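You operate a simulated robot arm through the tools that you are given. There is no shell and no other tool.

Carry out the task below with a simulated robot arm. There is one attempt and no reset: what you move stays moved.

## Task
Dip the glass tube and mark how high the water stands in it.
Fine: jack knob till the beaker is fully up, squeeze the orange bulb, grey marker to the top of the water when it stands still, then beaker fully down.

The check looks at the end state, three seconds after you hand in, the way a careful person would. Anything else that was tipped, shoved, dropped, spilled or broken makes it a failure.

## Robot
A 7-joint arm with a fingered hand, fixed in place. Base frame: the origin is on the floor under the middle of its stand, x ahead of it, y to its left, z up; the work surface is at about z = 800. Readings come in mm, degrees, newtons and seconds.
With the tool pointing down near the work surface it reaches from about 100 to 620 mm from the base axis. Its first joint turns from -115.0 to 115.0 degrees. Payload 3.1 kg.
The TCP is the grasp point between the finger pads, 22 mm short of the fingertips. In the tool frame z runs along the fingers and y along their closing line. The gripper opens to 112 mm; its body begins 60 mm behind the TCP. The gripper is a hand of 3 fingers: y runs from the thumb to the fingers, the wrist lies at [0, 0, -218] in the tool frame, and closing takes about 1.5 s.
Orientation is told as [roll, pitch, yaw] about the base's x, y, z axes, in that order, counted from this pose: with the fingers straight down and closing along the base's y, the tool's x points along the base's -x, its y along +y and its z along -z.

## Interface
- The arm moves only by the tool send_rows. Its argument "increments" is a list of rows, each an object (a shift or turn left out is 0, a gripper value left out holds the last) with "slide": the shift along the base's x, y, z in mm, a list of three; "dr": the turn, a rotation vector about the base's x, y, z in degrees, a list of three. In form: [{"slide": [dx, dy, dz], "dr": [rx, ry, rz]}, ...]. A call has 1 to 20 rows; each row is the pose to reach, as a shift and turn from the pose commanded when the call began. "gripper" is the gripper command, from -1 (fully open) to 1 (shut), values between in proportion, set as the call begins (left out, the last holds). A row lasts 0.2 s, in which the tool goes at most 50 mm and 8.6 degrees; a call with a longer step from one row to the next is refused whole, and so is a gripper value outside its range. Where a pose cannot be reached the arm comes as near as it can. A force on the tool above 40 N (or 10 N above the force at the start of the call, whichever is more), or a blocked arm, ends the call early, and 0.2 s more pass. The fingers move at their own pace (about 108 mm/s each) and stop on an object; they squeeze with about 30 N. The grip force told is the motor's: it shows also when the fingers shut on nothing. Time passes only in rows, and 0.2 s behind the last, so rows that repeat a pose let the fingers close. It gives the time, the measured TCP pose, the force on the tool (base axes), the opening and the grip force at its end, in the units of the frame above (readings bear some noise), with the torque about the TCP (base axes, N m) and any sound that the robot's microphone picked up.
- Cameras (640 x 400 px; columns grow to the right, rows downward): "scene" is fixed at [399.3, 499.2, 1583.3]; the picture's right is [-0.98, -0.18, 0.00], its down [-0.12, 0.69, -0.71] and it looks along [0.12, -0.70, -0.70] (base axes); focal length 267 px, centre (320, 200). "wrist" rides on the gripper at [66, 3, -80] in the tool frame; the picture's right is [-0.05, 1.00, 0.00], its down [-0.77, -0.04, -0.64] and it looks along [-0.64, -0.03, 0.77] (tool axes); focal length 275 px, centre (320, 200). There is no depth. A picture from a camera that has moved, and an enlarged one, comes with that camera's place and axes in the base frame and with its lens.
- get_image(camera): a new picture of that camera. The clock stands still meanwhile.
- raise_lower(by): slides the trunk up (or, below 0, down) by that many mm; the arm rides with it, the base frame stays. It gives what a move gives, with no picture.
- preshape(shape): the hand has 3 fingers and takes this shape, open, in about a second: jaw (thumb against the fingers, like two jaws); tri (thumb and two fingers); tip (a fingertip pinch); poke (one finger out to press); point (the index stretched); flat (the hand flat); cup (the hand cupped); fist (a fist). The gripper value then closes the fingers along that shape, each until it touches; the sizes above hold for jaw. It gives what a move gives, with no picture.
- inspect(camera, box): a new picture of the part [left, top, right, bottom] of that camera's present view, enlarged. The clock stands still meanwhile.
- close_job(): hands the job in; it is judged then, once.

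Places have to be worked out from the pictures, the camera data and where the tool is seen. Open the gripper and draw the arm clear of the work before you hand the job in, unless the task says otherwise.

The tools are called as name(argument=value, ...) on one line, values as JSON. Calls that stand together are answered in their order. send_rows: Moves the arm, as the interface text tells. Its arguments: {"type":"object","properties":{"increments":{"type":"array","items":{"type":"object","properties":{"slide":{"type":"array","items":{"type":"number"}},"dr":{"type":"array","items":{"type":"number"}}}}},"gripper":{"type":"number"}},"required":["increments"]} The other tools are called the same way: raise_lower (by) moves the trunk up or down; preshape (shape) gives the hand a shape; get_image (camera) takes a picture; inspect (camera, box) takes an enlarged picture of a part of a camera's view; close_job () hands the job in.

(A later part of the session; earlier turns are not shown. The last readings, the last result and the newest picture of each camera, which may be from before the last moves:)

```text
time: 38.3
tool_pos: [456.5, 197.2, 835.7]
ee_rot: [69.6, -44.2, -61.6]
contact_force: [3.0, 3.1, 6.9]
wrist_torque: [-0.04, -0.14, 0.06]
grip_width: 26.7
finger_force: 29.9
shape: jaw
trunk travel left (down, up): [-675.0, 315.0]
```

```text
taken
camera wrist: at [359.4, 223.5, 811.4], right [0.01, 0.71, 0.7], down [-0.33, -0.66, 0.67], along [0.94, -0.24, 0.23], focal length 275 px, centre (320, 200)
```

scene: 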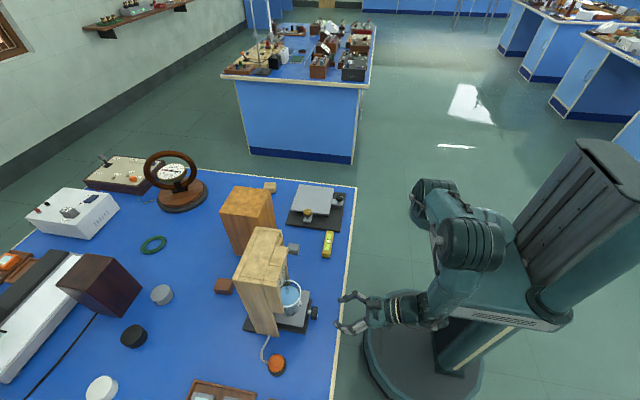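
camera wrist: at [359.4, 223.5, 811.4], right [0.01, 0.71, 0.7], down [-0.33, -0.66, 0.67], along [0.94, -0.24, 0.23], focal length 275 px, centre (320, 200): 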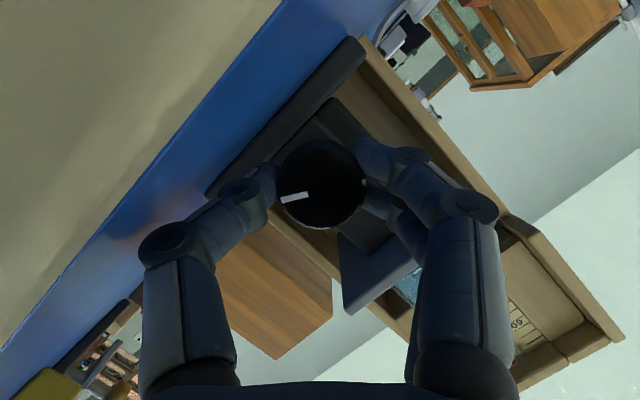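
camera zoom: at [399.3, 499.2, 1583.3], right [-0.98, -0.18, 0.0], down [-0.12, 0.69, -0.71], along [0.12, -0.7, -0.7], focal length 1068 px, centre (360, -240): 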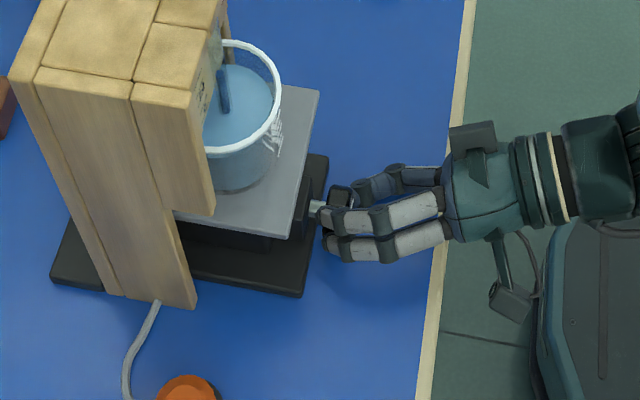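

About 306° now and still climbing without a stop. Swing back again for stroke six.

send_rows(increments=[{"slide": [0, 0, 3]}, {"slide": [0, 0, 3]}, {"slide": [0, 0, 3], "dr": [-6, 0, 0]}, {"slide": [0, 1, 3], "dr": [-12, 0, 0]}, {"slide": [0, 1, 3], "dr": [-18, 0, 0]}, {"slide": [0, 1, 2.5], "dr": [-24, 0, 0]}, {"slide": [0, 2, 2], "dr": [-30, 0, 0]}, {"slide": [0, 2, 1.5], "dr": [-36, 0, 0]}, {"slide": [0, 2, 1], "dr": [-42, 0, 0]}, {"slide": [0, 3, 1], "dr": [-48, 0, 0]}, {"slide": [0, 3, 1], "dr": [-54, 0, 0]}, {"slide": [0, 3.5, 1], "dr": [-60, 0, 0]}, {"slide": [0, 3.5, 1], "dr": [-66, 0, 0]}, {"slide": [0, 3.5, 1], "dr": [-66, 0, 0]}], gripper=0.3)

get_image(camera="wrist")

```text
time: 41.3
tool_pos: [457.6, 201.7, 836.5]
ee_rot: [-52.5, -59.2, 48.2]
contact_force: [0.2, 0.6, -0.3]
wrist_torque: [-0.01, 0.0, 0.02]
grip_width: 38.7
finger_force: 0.1
shape: jaw
trunk travel left (down, up): [-675.0, 315.0]
```

```text
taken
camera wrist: at [359.5, 190.1, 804.1], right [0.01, 0.93, -0.37], down [-0.34, 0.35, 0.88], along [0.94, 0.11, 0.32], focal length 275 px, centre (320, 200)
```

wrist: 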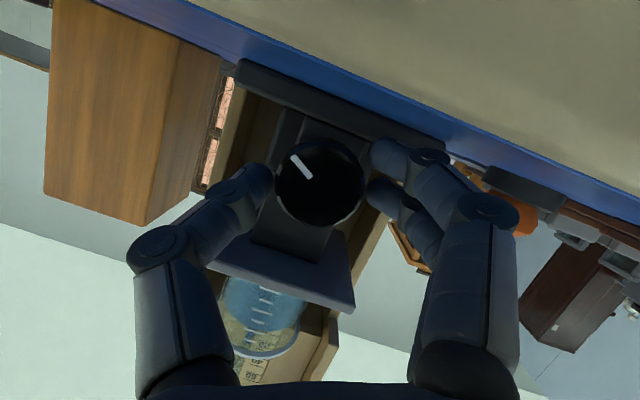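

The beaker keeps rising and the grip is well centred. I do stroke six.

send_rows(increments=[{"slide": [0, 0, -1]}, {"slide": [0, 0, -1]}, {"slide": [0, 0, -1]}, {"slide": [0, -0.3, -1], "dr": [5.5, 0, 0]}, {"slide": [0, -0.6, -1], "dr": [11, 0, 0]}, {"slide": [0, -1, -1], "dr": [16.5, 0, 0]}, {"slide": [0, -1.3, -1], "dr": [22, 0, 0]}, {"slide": [0, -1.6, -1], "dr": [27.5, 0, 0]}, {"slide": [0, -2, -1], "dr": [33, 0, 0]}, {"slide": [0, -2.3, -1], "dr": [38.5, 0, 0]}, {"slide": [0, -2.6, -1], "dr": [44, 0, 0]}, {"slide": [0, -3, -1], "dr": [49.5, 0, 0]}, {"slide": [0, -3.2, -1], "dr": [55, 0, 0]}, {"slide": [0, -3.4, -1], "dr": [60.5, 0, 0]}, {"slide": [0, -3.5, -1], "dr": [66, 0, 0]}, {"slide": [0, -3.5, -1], "dr": [66, 0, 0]}], gripper=0.6)

inspect(camera="scene", box=[230, 260, 390, 360])

get_image(camera="wrist")

```text
time: 43.6
tool_pos: [457.5, 200.1, 829.7]
ee_rot: [35.3, -64.8, -32.5]
contact_force: [2.5, 3.4, -23.6]
wrist_torque: [-0.33, 0.23, 0.1]
grip_width: 23.8
finger_force: 30.0
shape: jaw
trunk travel left (down, up): [-675.0, 315.0]
stopped in row 11: the force on the tool passed its limit at 41 N (the readings are from after the stop); the commanded pose is now the measured one
```

```text
4.00 times, centred on (310, 310) of scene
camera zoom: at [399.3, 499.2, 1583.3], right [-0.98, -0.18, 0.0], down [-0.12, 0.69, -0.71], along [0.12, -0.7, -0.7], focal length 1068 px, centre (360, -240)
```

zoom: 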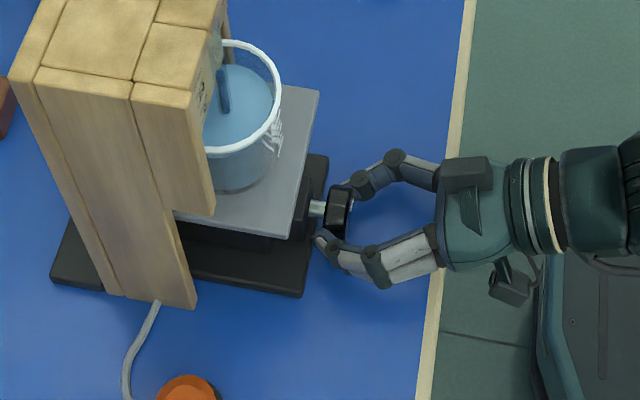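

```text
taken
camera wrist: at [359.5, 211.7, 798.7], right [0.01, 0.96, 0.29], down [-0.32, -0.27, 0.91], along [0.95, -0.1, 0.3], focal length 275 px, centre (320, 200)
```

wrist: 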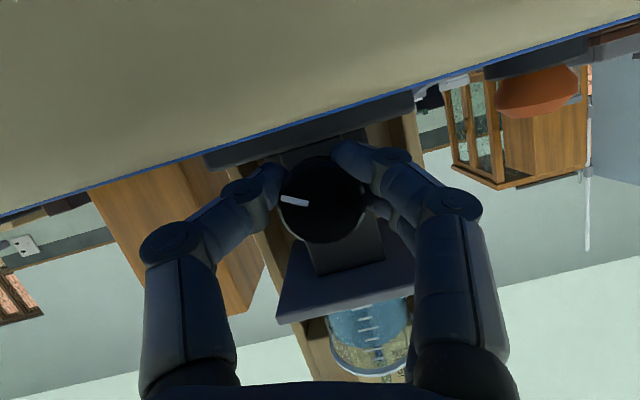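

A clear resistance stopped the stroke (41 N, torque −0.33) after the knob turned only about 10° more, so this looks like the top stop at ~315°. I release, recentre the hand and look again.

send_rows(increments=[{"slide": [0, 0, 2]}, {"slide": [0, 0, 5]}, {"slide": [0, 0.5, 6], "dr": [-6, 0, 0]}, {"slide": [0, 0.5, 6], "dr": [-12, 0, 0]}, {"slide": [0, 1, 6], "dr": [-18, 0, 0]}, {"slide": [0, 1, 6], "dr": [-24, 0, 0]}, {"slide": [0, 1, 6], "dr": [-30, 0, 0]}, {"slide": [0, 1, 6], "dr": [-36, 0, 0]}, {"slide": [0, 1, 6], "dr": [-36, 0, 0]}], gripper=0.3)

get_image(camera="wrist")

```text
time: 45.6
tool_pos: [455.7, 199.9, 839.0]
ee_rot: [-48.3, -60.6, 44.6]
contact_force: [0.3, -0.9, -0.4]
wrist_torque: [-0.04, -0.02, 0.0]
grip_width: 38.6
finger_force: 0.1
shape: jaw
trunk travel left (down, up): [-675.0, 315.0]
```

```text
taken
camera wrist: at [357.7, 190.4, 806.6], right [0.01, 0.95, -0.33], down [-0.33, 0.31, 0.89], along [0.95, 0.09, 0.31], focal length 275 px, centre (320, 200)
```

wrist: 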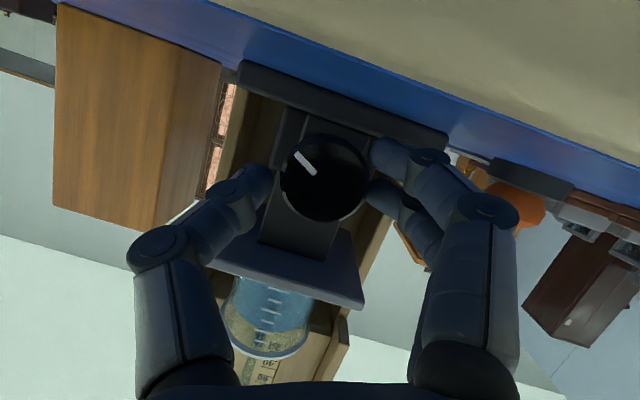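

The index moved only ~7° beyond the previous stroke. To be sure that this is the end stop and not a slip, I grip again well centred and try a short turn, watching torque.

send_rows(increments=[{"slide": [1, 1.5, -2.5]}, {"slide": [1, 1.5, -3]}, {"slide": [1, 1.5, -3]}, {"slide": [1, 1.5, -3]}, {"slide": [1, 1.2, -3], "dr": [3, 0, 0]}, {"slide": [1, 1, -3], "dr": [6, 0, 0]}, {"slide": [1, 0.8, -3], "dr": [9, 0, 0]}, {"slide": [1, 0.6, -3], "dr": [12, 0, 0]}, {"slide": [1, 0.6, -3], "dr": [12, 0, 0]}], gripper=0.6)

get_image(camera="wrist")

```text
time: 47.6
tool_pos: [456.3, 199.6, 835.7]
ee_rot: [-25.3, -67.4, 23.9]
contact_force: [0.8, -2.5, 1.9]
wrist_torque: [-0.6, -0.07, 0.03]
grip_width: 27.3
finger_force: 30.0
shape: jaw
trunk travel left (down, up): [-675.0, 315.0]
```

```text
taken
camera wrist: at [358.4, 197.6, 802.0], right [0.01, 0.99, -0.12], down [-0.32, 0.12, 0.94], along [0.95, 0.03, 0.32], focal length 275 px, centre (320, 200)
```

wrist: 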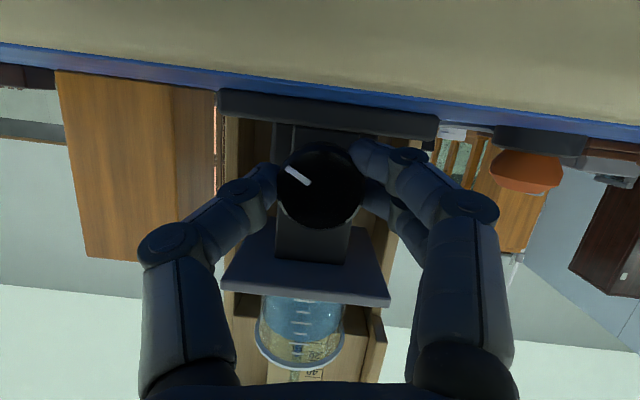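

The torque reached −0.6 N·m with a centred grip and the index did not move: the beaker is fully up. I release and back straight off from the knob.

send_rows(increments=[{"slide": [0, 0, 0]}, {"slide": [0, 0, 0]}, {"slide": [-15, 0, 2]}, {"slide": [-35, 0, 8], "dr": [3, 0, 0]}, {"slide": [-55, 0, 20], "dr": [6, 0, 0]}, {"slide": [-70, 0, 40], "dr": [9, 3, 0]}, {"slide": [-70, 0, 40], "dr": [9, 3, 0]}], gripper=0.1)

get_image(camera="wrist")

inspect(camera="scene", box=[220, 220, 380, 320])

```text
time: 49.2
tool_pos: [387.2, 200.5, 875.5]
ee_rot: [-1.0, -66.4, 1.5]
contact_force: [0.9, -0.5, -0.4]
wrist_torque: [-0.02, -0.01, 0.02]
grip_width: 49.7
finger_force: 0.0
shape: jaw
trunk travel left (down, up): [-675.0, 315.0]
```

```text
taken
camera wrist: at [287.4, 203.7, 847.4], right [0.01, 1.0, 0.03], down [-0.27, -0.03, 0.96], along [0.96, -0.02, 0.27], focal length 275 px, centre (320, 200)
```

wrist: 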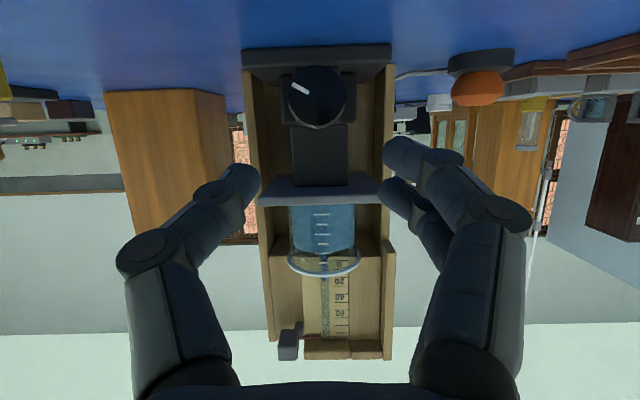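

```text
4.00 times, centred on (300, 270) of scene
camera zoom: at [399.3, 499.2, 1583.3], right [-0.98, -0.18, 0.0], down [-0.12, 0.69, -0.71], along [0.12, -0.7, -0.7], focal length 1068 px, centre (400, -80)
```

zoom: 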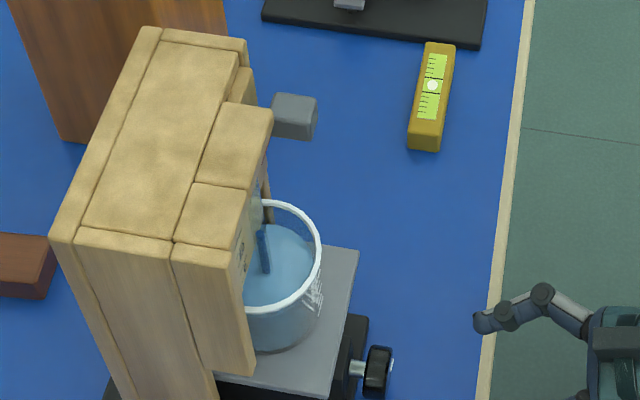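

The beaker is up with its rim covering the zero of the scale. I zoom in on the tube for the water level now.

inspect(camera="wrist", box=[260, 170, 400, 370])

inspect(camera="wrist", box=[290, 220, 370, 270])

```text
2.00 times, centred on (330, 270) of wrist
camera zoom: at [287.4, 203.7, 847.4], right [0.01, 1.0, 0.03], down [-0.27, -0.03, 0.96], along [0.96, -0.02, 0.27], focal length 551 px, centre (300, 60)
```

zoom: 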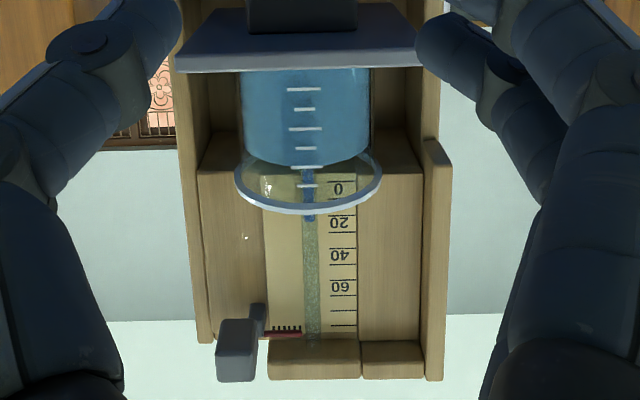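

```text
8.00 times, centred on (330, 245) of wrist
camera zoom: at [287.4, 203.7, 847.4], right [0.01, 1.0, 0.03], down [-0.27, -0.03, 0.96], along [0.96, -0.02, 0.27], focal length 2202 px, centre (240, -160)
```

zoom: 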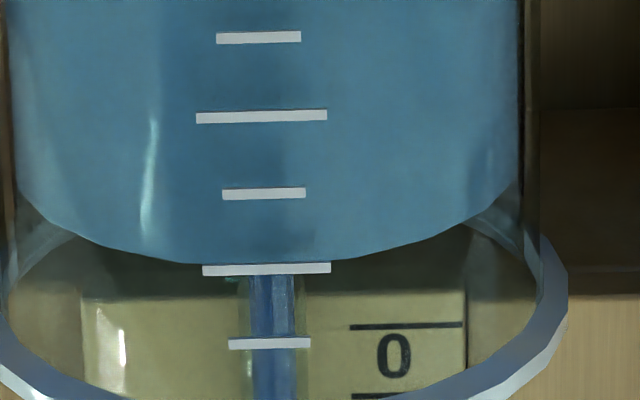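

A dark blue column already stands a little way up the tube. Next is the bulb; I zoom in on it from both cameras.

inspect(camera="wrist", box=[430, 30, 530, 120])

inspect(camera="scene", box=[250, 340, 310, 390])

```text
4.44 times, centred on (480, 75) of wrist
camera zoom: at [287.4, 203.7, 847.4], right [0.01, 1.0, 0.03], down [-0.27, -0.03, 0.96], along [0.96, -0.02, 0.27], focal length 1224 px, centre (-391, 756)
```

zoom: 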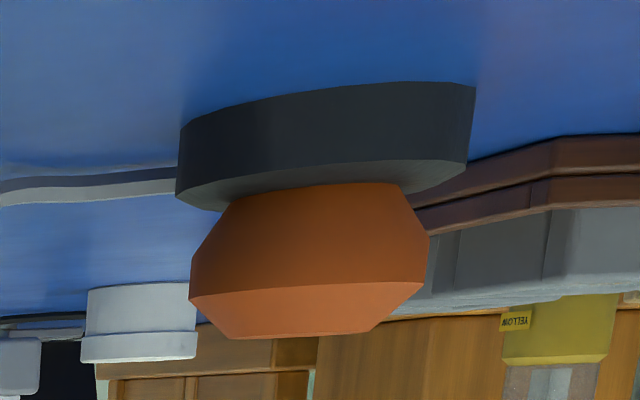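

```text
8.00 times, centred on (280, 365) of scene
camera zoom: at [399.3, 499.2, 1583.3], right [-0.98, -0.18, 0.0], down [-0.12, 0.69, -0.71], along [0.12, -0.7, -0.7], focal length 2136 px, centre (640, -1120)
```

zoom: 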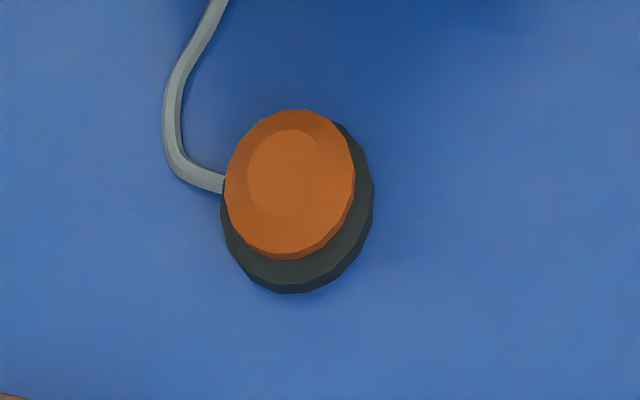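

Bulb centre ≈ [535, 332, 825], about 44 mm across, orange part from z≈812 to 838 on a 55 mm black base; the stand's side is at y≈266. I first lift away and tip the hand more downward, at a safe distance from the stand.

send_rows(increments=[{"slide": [5, 10, 15], "dr": [0, 6.4, 0]}, {"slide": [10, 20, 30], "dr": [0, 12.8, 0]}, {"slide": [15, 32, 45], "dr": [0, 19.2, 0]}, {"slide": [20, 45, 60], "dr": [0, 25.6, 0]}, {"slide": [25, 60, 75], "dr": [0, 32, 0]}, {"slide": [30, 75, 85], "dr": [0, 38, 0]}, {"slide": [30, 75, 85], "dr": [0, 38, 0]}], gripper=-0.3)

```text
time: 50.8
tool_pos: [417.7, 275.0, 961.2]
ee_rot: [0.0, -28.5, 0.6]
contact_force: [-0.1, -0.2, 0.4]
wrist_torque: [0.01, 0.01, -0.02]
grip_width: 72.4
finger_force: 0.1
shape: jaw
trunk travel left (down, up): [-675.0, 315.0]
```

Now at [418, 275, 961], pitch −28. I yaw 32° toward the bulb and move to a hover about 50 mm short of it along the tool axis.

send_rows(increments=[{"slide": [20, 15, -5], "dr": [0, 0, 6.4]}, {"slide": [40, 25, -20], "dr": [0, 0, 12.8]}, {"slide": [60, 33, -40], "dr": [0, 0, 19.2]}, {"slide": [80, 40, -60], "dr": [0, 0, 25.6]}, {"slide": [97, 45, -79], "dr": [0, 0, 31.5]}, {"slide": [97, 45, -79], "dr": [0, 0, 31.5]}])

get_image(camera="wrist")

get_image(camera="scene")

```text
time: 52.2
tool_pos: [513.8, 322.4, 884.6]
ee_rot: [-0.1, -28.5, 32.4]
contact_force: [-0.4, -0.1, 0.5]
wrist_torque: [0.0, -0.02, -0.01]
grip_width: 72.5
finger_force: 0.1
shape: jaw
trunk travel left (down, up): [-675.0, 315.0]
```

```text
taken
camera wrist: at [430.8, 273.4, 922.6], right [-0.5, 0.87, 0.02], down [0.33, 0.17, 0.93], along [0.8, 0.47, -0.37], focal length 275 px, centre (320, 200)
```

wrist: 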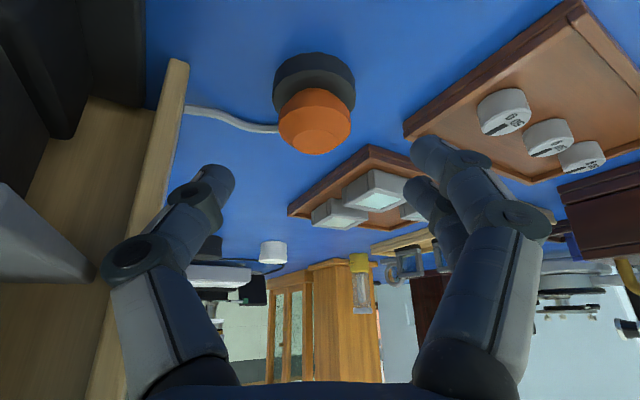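

```text
taken
```

scene: 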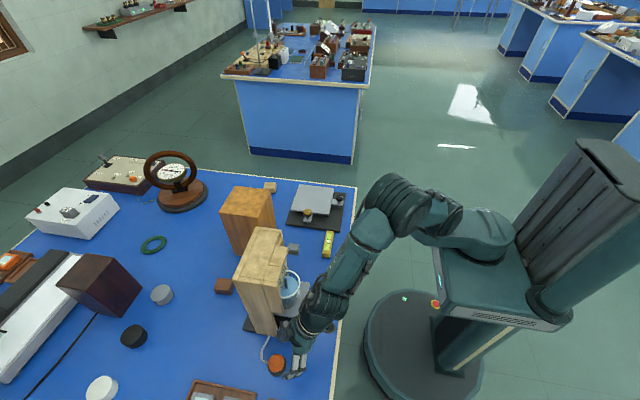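

The hand is near the stand's side wall on the thumb side (only a few mm of knuckle clearance at this yaw), so I turn the yaw back to 0, which keeps the thumb in front of the wall (x < 554), and hold the hover.

send_rows(increments=[{"slide": [-2, 4, 0], "dr": [0, 0, -8]}, {"slide": [-4, 8, 0], "dr": [0, 0, -16]}, {"slide": [-5, 11, 0], "dr": [0, 0, -24]}, {"slide": [-6, 12, 0], "dr": [0, 0, -32]}, {"slide": [-6, 12, 0], "dr": [0, 0, -32]}])

get_image(camera="wrist")

inspect(camera="scene", box=[220, 260, 380, 400])

```text
time: 53.4
tool_pos: [508.8, 333.9, 884.2]
ee_rot: [-0.1, -28.5, 0.1]
contact_force: [-0.5, -0.3, -0.4]
wrist_torque: [-0.02, -0.02, 0.03]
grip_width: 72.6
finger_force: 0.1
shape: jaw
trunk travel left (down, up): [-675.0, 315.0]
```

```text
taken
camera wrist: at [412.5, 336.8, 922.2], right [0.04, 1.0, 0.02], down [0.37, -0.03, 0.93], along [0.93, -0.03, -0.38], focal length 275 px, centre (320, 200)
```

wrist: 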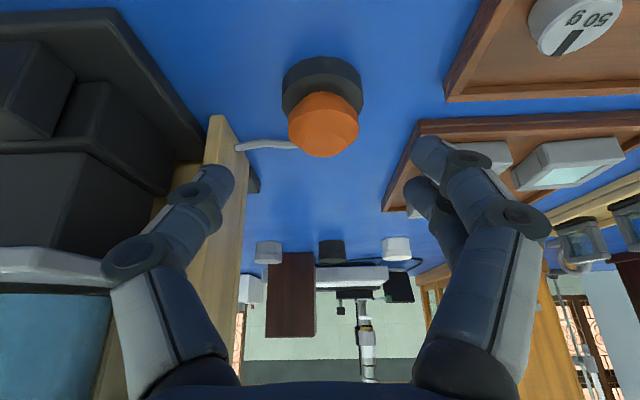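

```text
2.86 times, centred on (300, 330) of scene
camera zoom: at [399.3, 499.2, 1583.3], right [-0.98, -0.18, 0.0], down [-0.12, 0.69, -0.71], along [0.12, -0.7, -0.7], focal length 763 px, centre (377, -171)
```

zoom: 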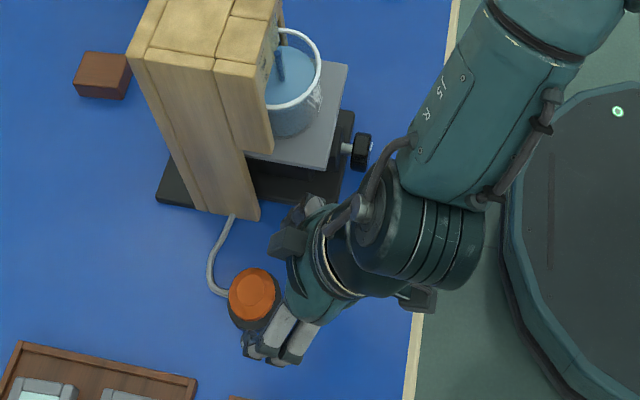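

With yaw 0 the geometry is clear: bulb at about [539, 335, 825], thumb well off the stand, fingers short of the weight tray (y ≥ 401). I narrow the opening to ~60 mm and descend along the tool axis around the bulb.

send_rows(increments=[{"slide": [8, 0.5, -15]}, {"slide": [16, 1, -30]}, {"slide": [22, 1, -40]}, {"slide": [25, 1, -46]}, {"slide": [25, 1, -46]}], gripper=-0.1)

get_image(camera="wrist")

inspect(camera="scene", box=[220, 260, 380, 400])

```text
time: 54.6
tool_pos: [534.1, 333.3, 836.5]
ee_rot: [-0.2, -28.5, 0.2]
contact_force: [0.2, -0.3, -0.3]
wrist_torque: [0.01, -0.01, 0.03]
grip_width: 62.2
finger_force: 0.0
shape: jaw
trunk travel left (down, up): [-675.0, 315.0]
```

```text
taken
camera wrist: at [437.5, 337.8, 875.1], right [0.04, 1.0, 0.02], down [0.37, -0.03, 0.93], along [0.93, -0.03, -0.38], focal length 275 px, centre (320, 200)
```

wrist: 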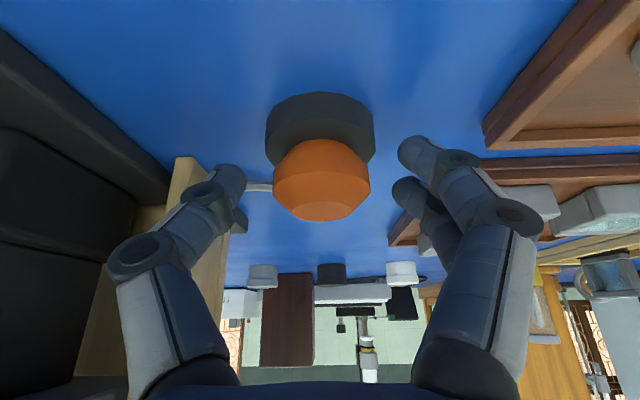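

```text
2.86 times, centred on (300, 330) of scene
camera zoom: at [399.3, 499.2, 1583.3], right [-0.98, -0.18, 0.0], down [-0.12, 0.69, -0.71], along [0.12, -0.7, -0.7], focal length 763 px, centre (377, -171)
```

zoom: 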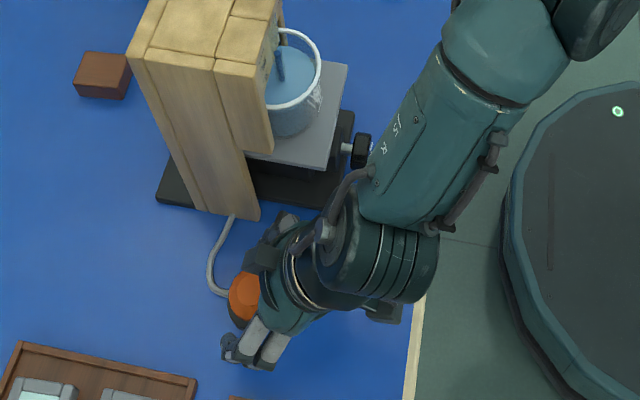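

The bulb sits centred between the finger pads. I squeeze it now.

send_rows(increments=[{"slide": [0, 0, 0]}, {"slide": [0, 0, 0]}, {"slide": [0, 0, 0]}, {"slide": [0, 0, 0]}, {"slide": [0, 0, 0]}, {"slide": [0, 0, 0]}, {"slide": [0, 0, 0]}], gripper=0.8)

get_image(camera="wrist")

inspect(camera="scene", box=[240, 230, 330, 310])

```text
time: 56.2
tool_pos: [533.2, 335.1, 836.7]
ee_rot: [0.0, -28.4, 0.3]
contact_force: [1.8, 3.4, 4.6]
wrist_torque: [0.29, 0.02, 0.06]
grip_width: 26.2
finger_force: 29.9
shape: jaw
trunk travel left (down, up): [-675.0, 315.0]
```

```text
taken
camera wrist: at [437.2, 338.1, 875.5], right [0.04, 1.0, 0.02], down [0.37, -0.03, 0.93], along [0.93, -0.03, -0.37], focal length 275 px, centre (320, 200)
```

wrist: 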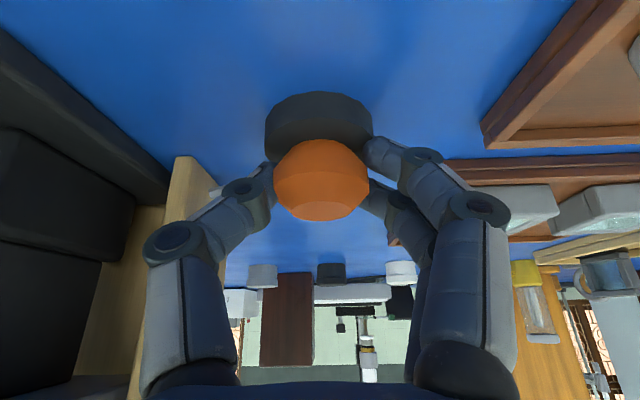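

```text
5.00 times, centred on (285, 270) of scene
camera zoom: at [399.3, 499.2, 1583.3], right [-0.98, -0.18, 0.0], down [-0.12, 0.69, -0.71], along [0.12, -0.7, -0.7], focal length 1335 px, centre (495, -150)
```

zoom: 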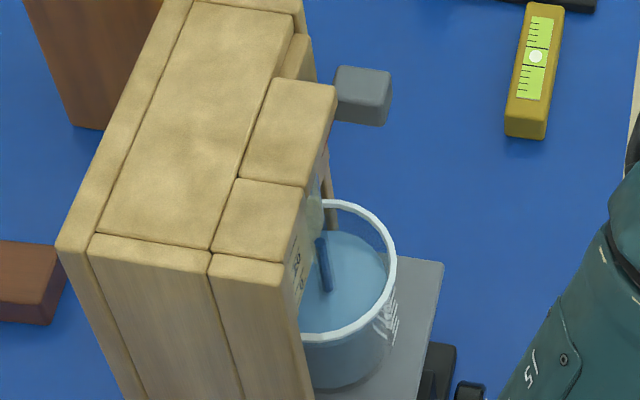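

The fingers hold the bulb at 30 N, but it shows little deformation. While holding, I also press down gently a few mm, to compress it the other way too, and listen for any sound.

send_rows(increments=[{"slide": [0, 0, -1.5]}, {"slide": [0, 0, -3]}, {"slide": [0, 0, -4]}, {"slide": [0, 0, -4]}])

inspect(camera="wrist", box=[240, 70, 400, 240])

inspect(camera="scene", box=[240, 230, 330, 310])

```text
time: 57.2
tool_pos: [534.0, 335.0, 835.9]
ee_rot: [0.2, -28.7, 0.2]
contact_force: [10.6, 7.7, 26.3]
wrist_torque: [0.82, -0.24, -0.05]
grip_width: 28.0
finger_force: 30.5
shape: jaw
trunk travel left (down, up): [-675.0, 315.0]
```

```text
2.35 times, centred on (320, 155) of wrist
camera zoom: at [437.1, 337.4, 873.6], right [0.04, 1.0, 0.02], down [0.37, -0.04, 0.93], along [0.93, -0.03, -0.37], focal length 648 px, centre (320, 306)
```

zoom: 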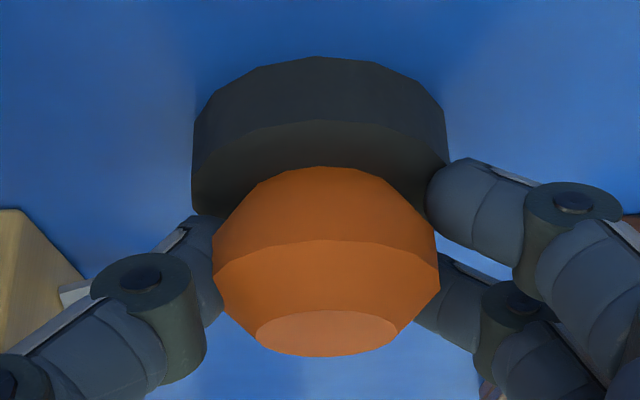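

```text
5.00 times, centred on (285, 270) of scene
camera zoom: at [399.3, 499.2, 1583.3], right [-0.98, -0.18, 0.0], down [-0.12, 0.69, -0.71], along [0.12, -0.7, -0.7], focal length 1335 px, centre (495, -150)
```

zoom: 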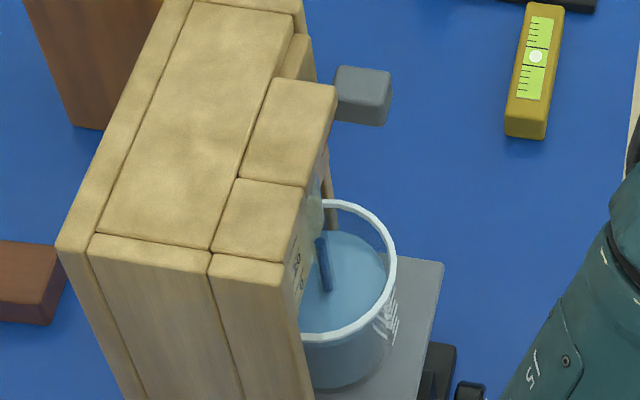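

The 26 N upward reaction shows the fingertips resting on the black base, so pressing further this way is pointless. I lift back, open the fingers, and look at the tube in the scene view for any movement.

send_rows(increments=[{"slide": [0, 0, 4]}, {"slide": [0, 0, 5]}, {"slide": [0, 0, 5]}], gripper=-0.1)

inspect(camera="scene", box=[240, 230, 330, 310])

```text
time: 58.0
tool_pos: [532.7, 332.8, 838.1]
ee_rot: [-0.3, -28.4, 0.2]
contact_force: [0.1, 0.2, 0.1]
wrist_torque: [-0.01, 0.0, -0.01]
grip_width: 60.8
finger_force: 0.1
shape: jaw
trunk travel left (down, up): [-675.0, 315.0]
```

```text
5.00 times, centred on (285, 270) of scene
camera zoom: at [399.3, 499.2, 1583.3], right [-0.98, -0.18, 0.0], down [-0.12, 0.69, -0.71], along [0.12, -0.7, -0.7], focal length 1335 px, centre (495, -150)
```

zoom: 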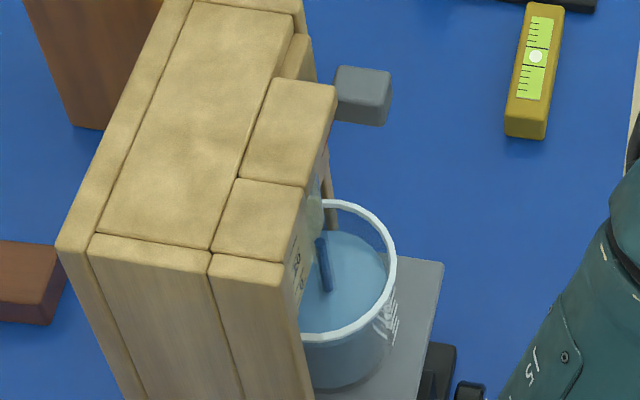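

No clear change in the column, so the bulb likely wants compressing from the top. I rise above it and close the fingers to make a blunt press tip.

send_rows(increments=[{"slide": [-8, 0.5, 15]}, {"slide": [-12, 1, 35]}, {"slide": [-5, 1.5, 47]}, {"slide": [-5, 1.5, 47]}, {"slide": [-5, 1.5, 47]}, {"slide": [-5, 1.5, 47]}], gripper=-0.1)

send_rows(increments=[{"slide": [0, 0, 0]}, {"slide": [0, 0, 0]}, {"slide": [0, 0, 0]}, {"slide": [0, 0, 0]}, {"slide": [0, 0, 0]}], gripper=1)

get_image(camera="wrist")

```text
time: 59.4
tool_pos: [527.8, 336.0, 885.2]
ee_rot: [-0.2, -28.5, 0.2]
contact_force: [-0.9, 0.5, -0.3]
wrist_torque: [-0.01, 0.0, -0.03]
grip_width: 60.9
finger_force: 0.0
shape: jaw
trunk travel left (down, up): [-675.0, 315.0]
```

```text
time: 60.6
tool_pos: [527.6, 335.4, 884.8]
ee_rot: [0.0, -28.5, 0.1]
contact_force: [0.2, 0.3, 0.1]
wrist_torque: [0.01, 0.01, -0.03]
grip_width: 0.0
finger_force: 29.9
shape: jaw
trunk travel left (down, up): [-675.0, 315.0]
```

```text
taken
camera wrist: at [431.4, 338.7, 923.6], right [0.04, 1.0, 0.02], down [0.37, -0.03, 0.93], along [0.93, -0.03, -0.38], focal length 275 px, centre (320, 200)
```

wrist: 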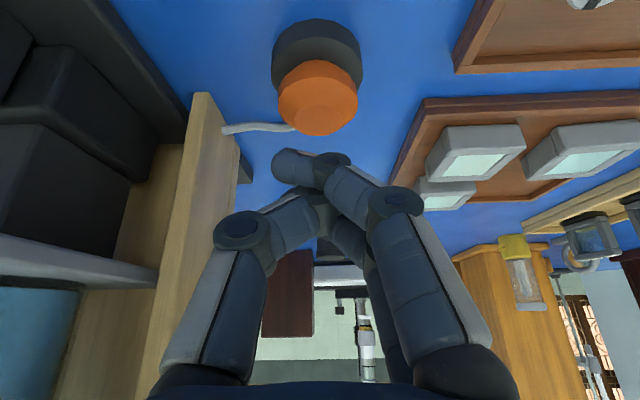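

The fingers are shut with the index tip forward. I centre that tip over the bulb top (top at z≈838) and press down in small steps, watching the reaction.

send_rows(increments=[{"slide": [6, 4, -8]}, {"slide": [6, 4, -16]}, {"slide": [6, 4, -20]}, {"slide": [6, 4, -23]}, {"slide": [6, 4, -26]}, {"slide": [6, 4, -29]}, {"slide": [6, 4, -32]}, {"slide": [6, 4, -32]}])

inspect(camera="wrist", box=[220, 40, 420, 240])

inspect(camera="scene", box=[240, 230, 330, 310])

```text
time: 62.4
tool_pos: [534.0, 339.6, 852.1]
ee_rot: [-0.1, -28.5, 0.2]
contact_force: [2.6, 1.4, 3.8]
wrist_torque: [-0.07, 0.0, 0.01]
grip_width: 0.0
finger_force: 29.8
shape: jaw
trunk travel left (down, up): [-675.0, 315.0]
heard: click
```

```text
2.00 times, centred on (320, 140) of wrist
camera zoom: at [438.2, 343.6, 891.2], right [0.04, 1.0, 0.02], down [0.37, -0.03, 0.93], along [0.93, -0.03, -0.37], focal length 551 px, centre (320, 320)
```

zoom: 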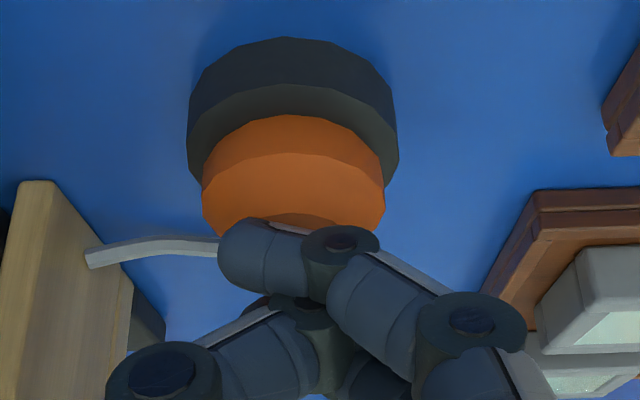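

```text
5.00 times, centred on (285, 270) of scene
camera zoom: at [399.3, 499.2, 1583.3], right [-0.98, -0.18, 0.0], down [-0.12, 0.69, -0.71], along [0.12, -0.7, -0.7], focal length 1335 px, centre (495, -150)
```

zoom: 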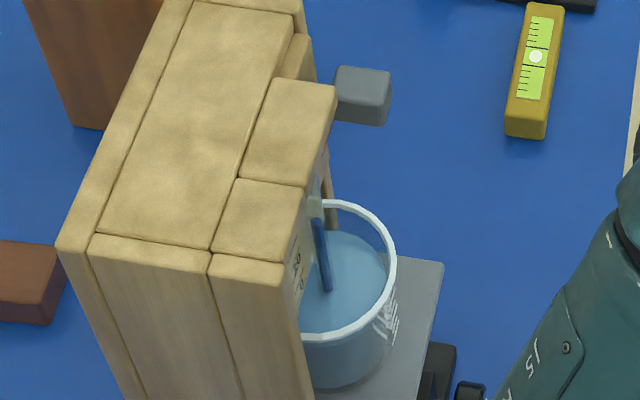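

A click was heard, the orange dome went down under the finger, and the water column rose in the tube — pressing from the top works. I release by lifting straight up, and watch the level.

send_rows(increments=[{"slide": [0, 0, 8]}, {"slide": [-3, 0, 20]}, {"slide": [-8, 0, 35]}, {"slide": [-8, 0, 35]}])

inspect(camera="scene", box=[240, 230, 330, 310])

get_image(camera="wrist")

```text
time: 63.4
tool_pos: [526.0, 340.2, 887.5]
ee_rot: [-0.2, -28.5, 0.2]
contact_force: [-0.2, 0.4, -0.7]
wrist_torque: [0.02, 0.03, 0.02]
grip_width: 0.2
finger_force: 29.6
shape: jaw
trunk travel left (down, up): [-675.0, 315.0]
```

```text
5.00 times, centred on (285, 270) of scene
camera zoom: at [399.3, 499.2, 1583.3], right [-0.98, -0.18, 0.0], down [-0.12, 0.69, -0.71], along [0.12, -0.7, -0.7], focal length 1335 px, centre (495, -150)
```

zoom: 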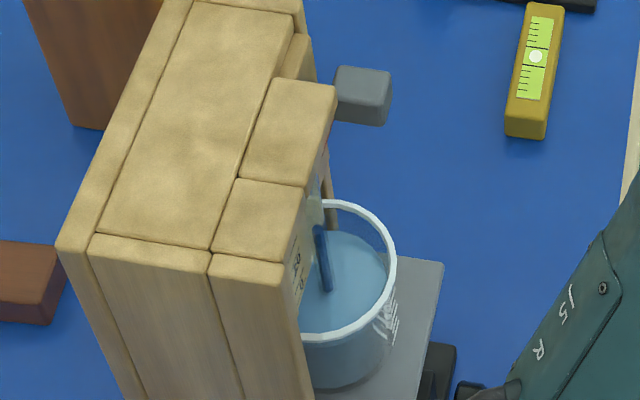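

```text
taken
camera wrist: at [429.7, 343.3, 926.4], right [0.04, 1.0, 0.02], down [0.37, -0.03, 0.93], along [0.93, -0.03, -0.38], focal length 275 px, centre (320, 200)
```

wrist: 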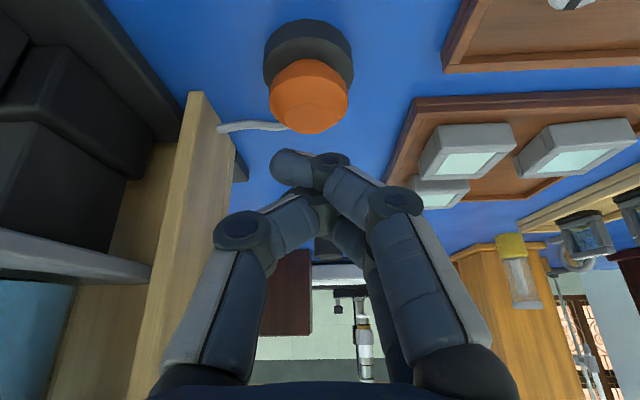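

The bulb has sprung back and the column is settling. I back away from the bulb to a viewing pose in front of the tube with the camera horizontal.

send_rows(increments=[{"slide": [-25, 0, 20]}, {"slide": [-55, -5, 45]}, {"slide": [-85, -15, 70]}, {"slide": [-105, -40, 90], "dr": [0, -5, 0]}, {"slide": [-120, -75, 105], "dr": [0, -10, 0]}, {"slide": [-130, -110, 115], "dr": [0, -16, 0]}, {"slide": [-136, -140, 120], "dr": [0, -21.5, 0]}, {"slide": [-136, -140, 120], "dr": [0, -21.5, 0]}])

get_image(camera="wrist")

inspect(camera="scene", box=[240, 230, 330, 310])

```text
time: 65.2
tool_pos: [388.9, 200.4, 1006.1]
ee_rot: [-0.2, -50.1, 0.3]
contact_force: [1.0, 0.1, -0.2]
wrist_torque: [-0.01, 0.03, -0.02]
grip_width: 0.0
finger_force: 30.1
shape: jaw
trunk travel left (down, up): [-675.0, 315.0]
```

```text
taken
camera wrist: at [285.0, 202.9, 1007.1], right [0.03, 1.0, 0.03], down [0.01, -0.03, 1.0], along [1.0, -0.03, -0.01], focal length 275 px, centre (320, 200)
```

wrist: 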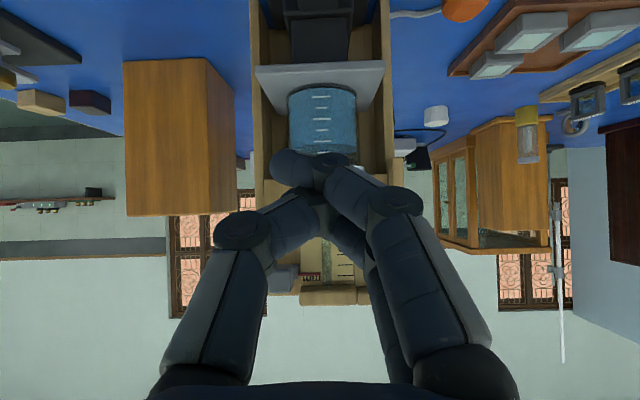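

```text
5.00 times, centred on (285, 270) of scene
camera zoom: at [399.3, 499.2, 1583.3], right [-0.98, -0.18, 0.0], down [-0.12, 0.69, -0.71], along [0.12, -0.7, -0.7], focal length 1335 px, centre (495, -150)
```

zoom: 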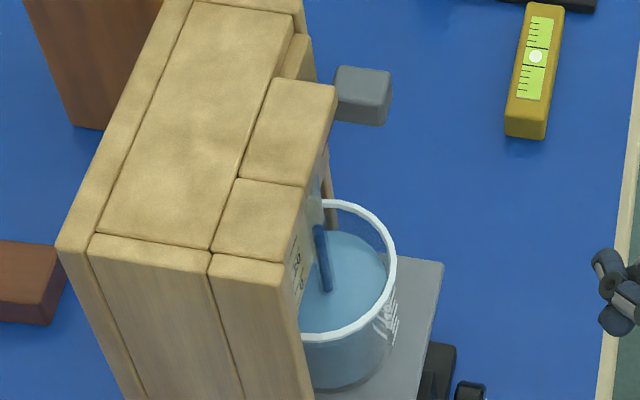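

The shut fingers hide the tube, so I open them wide and look through.

send_rows(increments=[{"slide": [0, 0, 0]}, {"slide": [0, 0, 0]}, {"slide": [0, 0, 0]}, {"slide": [0, 0, 0]}], gripper=-1)

inspect(camera="wrist", box=[250, 140, 410, 320])

inspect(camera="wrist", box=[290, 160, 370, 220])

```text
time: 66.2
tool_pos: [388.8, 198.4, 1007.0]
ee_rot: [-0.2, -50.1, 0.2]
contact_force: [-0.1, 0.4, -0.3]
wrist_torque: [0.03, -0.01, 0.01]
grip_width: 111.9
finger_force: 0.1
shape: jaw
trunk travel left (down, up): [-675.0, 315.0]
```

```text
2.22 times, centred on (330, 230) of wrist
camera zoom: at [285.0, 202.6, 1007.3], right [0.03, 1.0, 0.03], down [0.01, -0.03, 1.0], along [1.0, -0.03, -0.01], focal length 612 px, centre (298, 133)
```

zoom: 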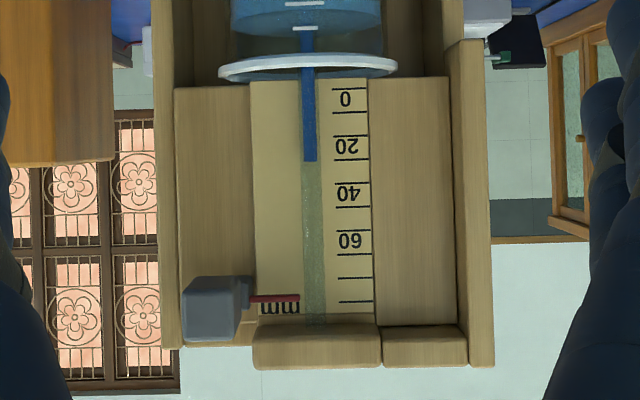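

```text
6.67 times, centred on (330, 190) of wrist
camera zoom: at [285.0, 202.6, 1007.3], right [0.03, 1.0, 0.03], down [0.01, -0.03, 1.0], along [1.0, -0.03, -0.01], focal length 1835 px, centre (253, 267)
```

zoom: 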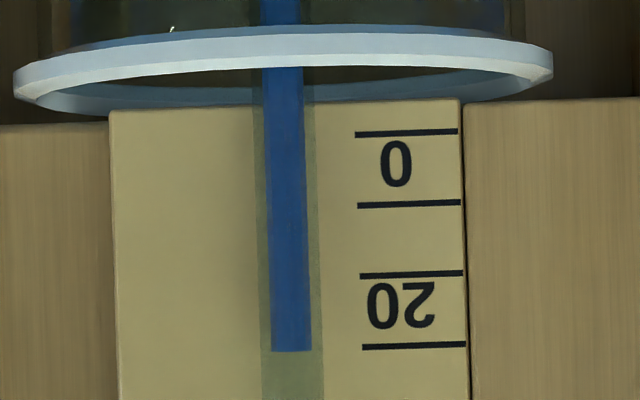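

The water column top is sharply visible near the 30 mm tick. I wait two seconds and re-measure to see whether it stands still.

send_rows(increments=[{"slide": [0, 0, 0]}, {"slide": [0, 0, 0]}, {"slide": [0, 0, 0]}, {"slide": [0, 0, 0]}, {"slide": [0, 0, 0]}, {"slide": [0, 0, 0]}, {"slide": [0, 0, 0]}, {"slide": [0, 0, 0]}, {"slide": [0, 0, 0]}, {"slide": [0, 0, 0]}])

inspect(camera="wrist", box=[290, 160, 370, 220])

```text
time: 68.4
tool_pos: [388.4, 199.2, 1005.7]
ee_rot: [-0.2, -50.0, 0.3]
contact_force: [-0.3, -0.3, -0.3]
wrist_torque: [0.04, 0.01, 0.02]
grip_width: 111.8
finger_force: 0.0
shape: jaw
trunk travel left (down, up): [-675.0, 315.0]
```

```text
6.67 times, centred on (330, 190) of wrist
camera zoom: at [285.0, 202.6, 1007.3], right [0.03, 1.0, 0.03], down [0.01, -0.03, 1.0], along [1.0, -0.03, -0.01], focal length 1835 px, centre (253, 267)
```

zoom: 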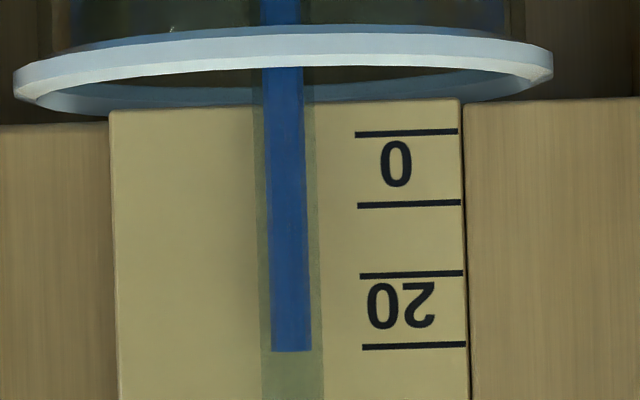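

The level stands still (identical after 2 s): about 30.7 mm on the scale, z≈1016. The marker block is about [507–530, 155–174, 1062–1080]; I move the hand in front of it, flatter (pitch −70), with a narrow opening so the fingers stay clear of the tube.

send_rows(increments=[{"slide": [12, -8, 18], "dr": [0, -5, 0]}, {"slide": [26, -17, 36], "dr": [0, -10, 0]}, {"slide": [42, -26, 54], "dr": [0, -15, 0]}, {"slide": [56, -34.5, 71], "dr": [0, -20, 0]}, {"slide": [56, -34.5, 71], "dr": [0, -20, 0]}], gripper=0.4)

get_image(camera="wrist")

inspect(camera="scene", box=[220, 200, 380, 300])

```text
time: 69.6
tool_pos: [445.9, 165.5, 1079.0]
ee_rot: [-0.5, -70.1, 0.5]
contact_force: [-0.3, 0.0, 0.1]
wrist_torque: [0.02, -0.01, 0.0]
grip_width: 33.8
finger_force: 0.1
shape: jaw
trunk travel left (down, up): [-675.0, 315.0]
```

```text
taken
camera wrist: at [348.2, 168.3, 1043.2], right [0.02, 1.0, 0.04], down [-0.33, -0.03, 0.94], along [0.94, -0.03, 0.33], focal length 275 px, centre (320, 200)
```

wrist: 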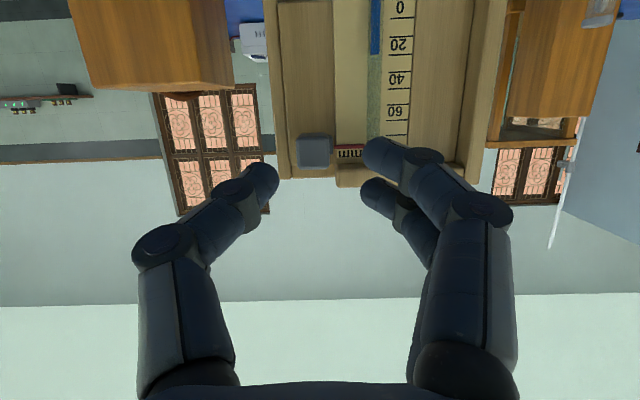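

```text
4.00 times, centred on (300, 250) of scene
camera zoom: at [399.3, 499.2, 1583.3], right [-0.98, -0.18, 0.0], down [-0.12, 0.69, -0.71], along [0.12, -0.7, -0.7], focal length 1068 px, centre (400, 0)
```

zoom: 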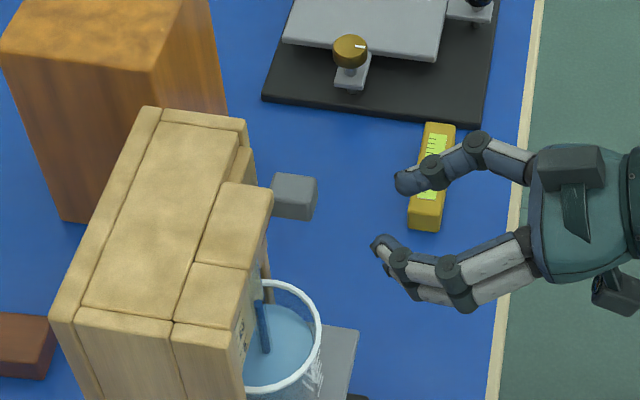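

The block is seen ahead between the fingers, a bit low of the finger plane. I zoom to locate the block, pointer and tube precisely before closing in.

inspect(camera="wrist", box=[280, 100, 440, 200])

```text
4.00 times, centred on (360, 150) of wrist
camera zoom: at [348.2, 168.3, 1043.2], right [0.02, 1.0, 0.04], down [-0.33, -0.03, 0.94], along [0.94, -0.03, 0.33], focal length 1101 px, centre (160, 400)
```

zoom: 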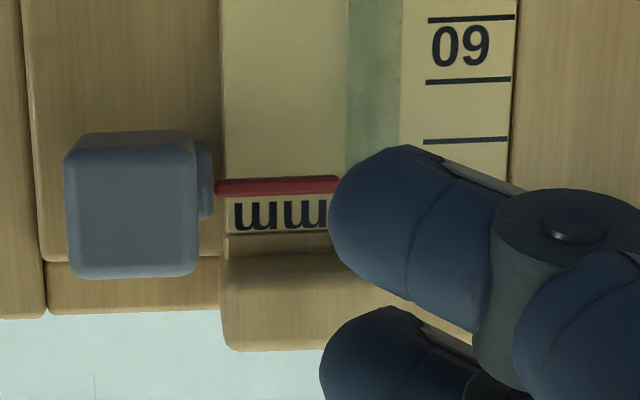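

Block centre is at y≈161, z≈1070, front face x≈506, so I shift 4.5 mm to −y and advance to TCP [497, 161, 1076], which leaves the fingertips ~10 mm short of the tube plane.

send_rows(increments=[{"slide": [10, -4.5, -3]}, {"slide": [22, -4.5, -3]}, {"slide": [34, -4.5, -3]}, {"slide": [44, -4.5, -3]}, {"slide": [50, -4.5, -3]}, {"slide": [50, -4.5, -3]}])

get_image(camera="wrist")

inspect(camera="scene", box=[220, 200, 380, 300])

```text
time: 71.0
tool_pos: [495.6, 160.0, 1076.7]
ee_rot: [-0.4, -70.0, 0.4]
contact_force: [-0.5, 0.1, 0.2]
wrist_torque: [-0.04, 0.01, -0.03]
grip_width: 33.9
finger_force: 0.1
shape: jaw
trunk travel left (down, up): [-675.0, 315.0]
```

```text
taken
camera wrist: at [398.7, 162.9, 1040.6], right [0.02, 1.0, 0.04], down [-0.33, -0.03, 0.94], along [0.94, -0.03, 0.33], focal length 275 px, centre (320, 200)
```

wrist: 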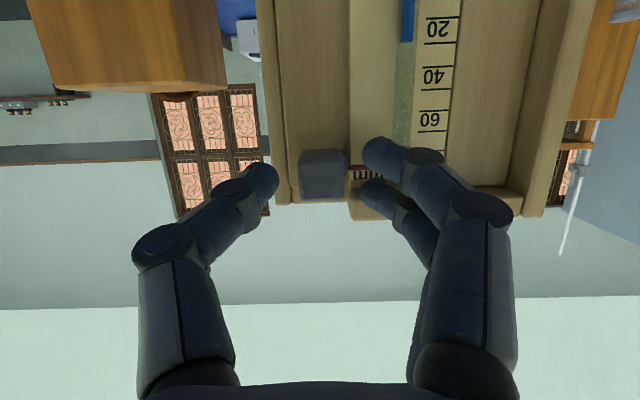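

```text
4.00 times, centred on (300, 250) of scene
camera zoom: at [399.3, 499.2, 1583.3], right [-0.98, -0.18, 0.0], down [-0.12, 0.69, -0.71], along [0.12, -0.7, -0.7], focal length 1068 px, centre (400, 0)
```

zoom: 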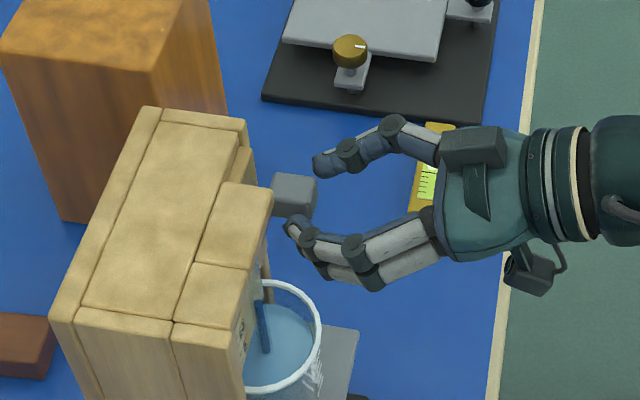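

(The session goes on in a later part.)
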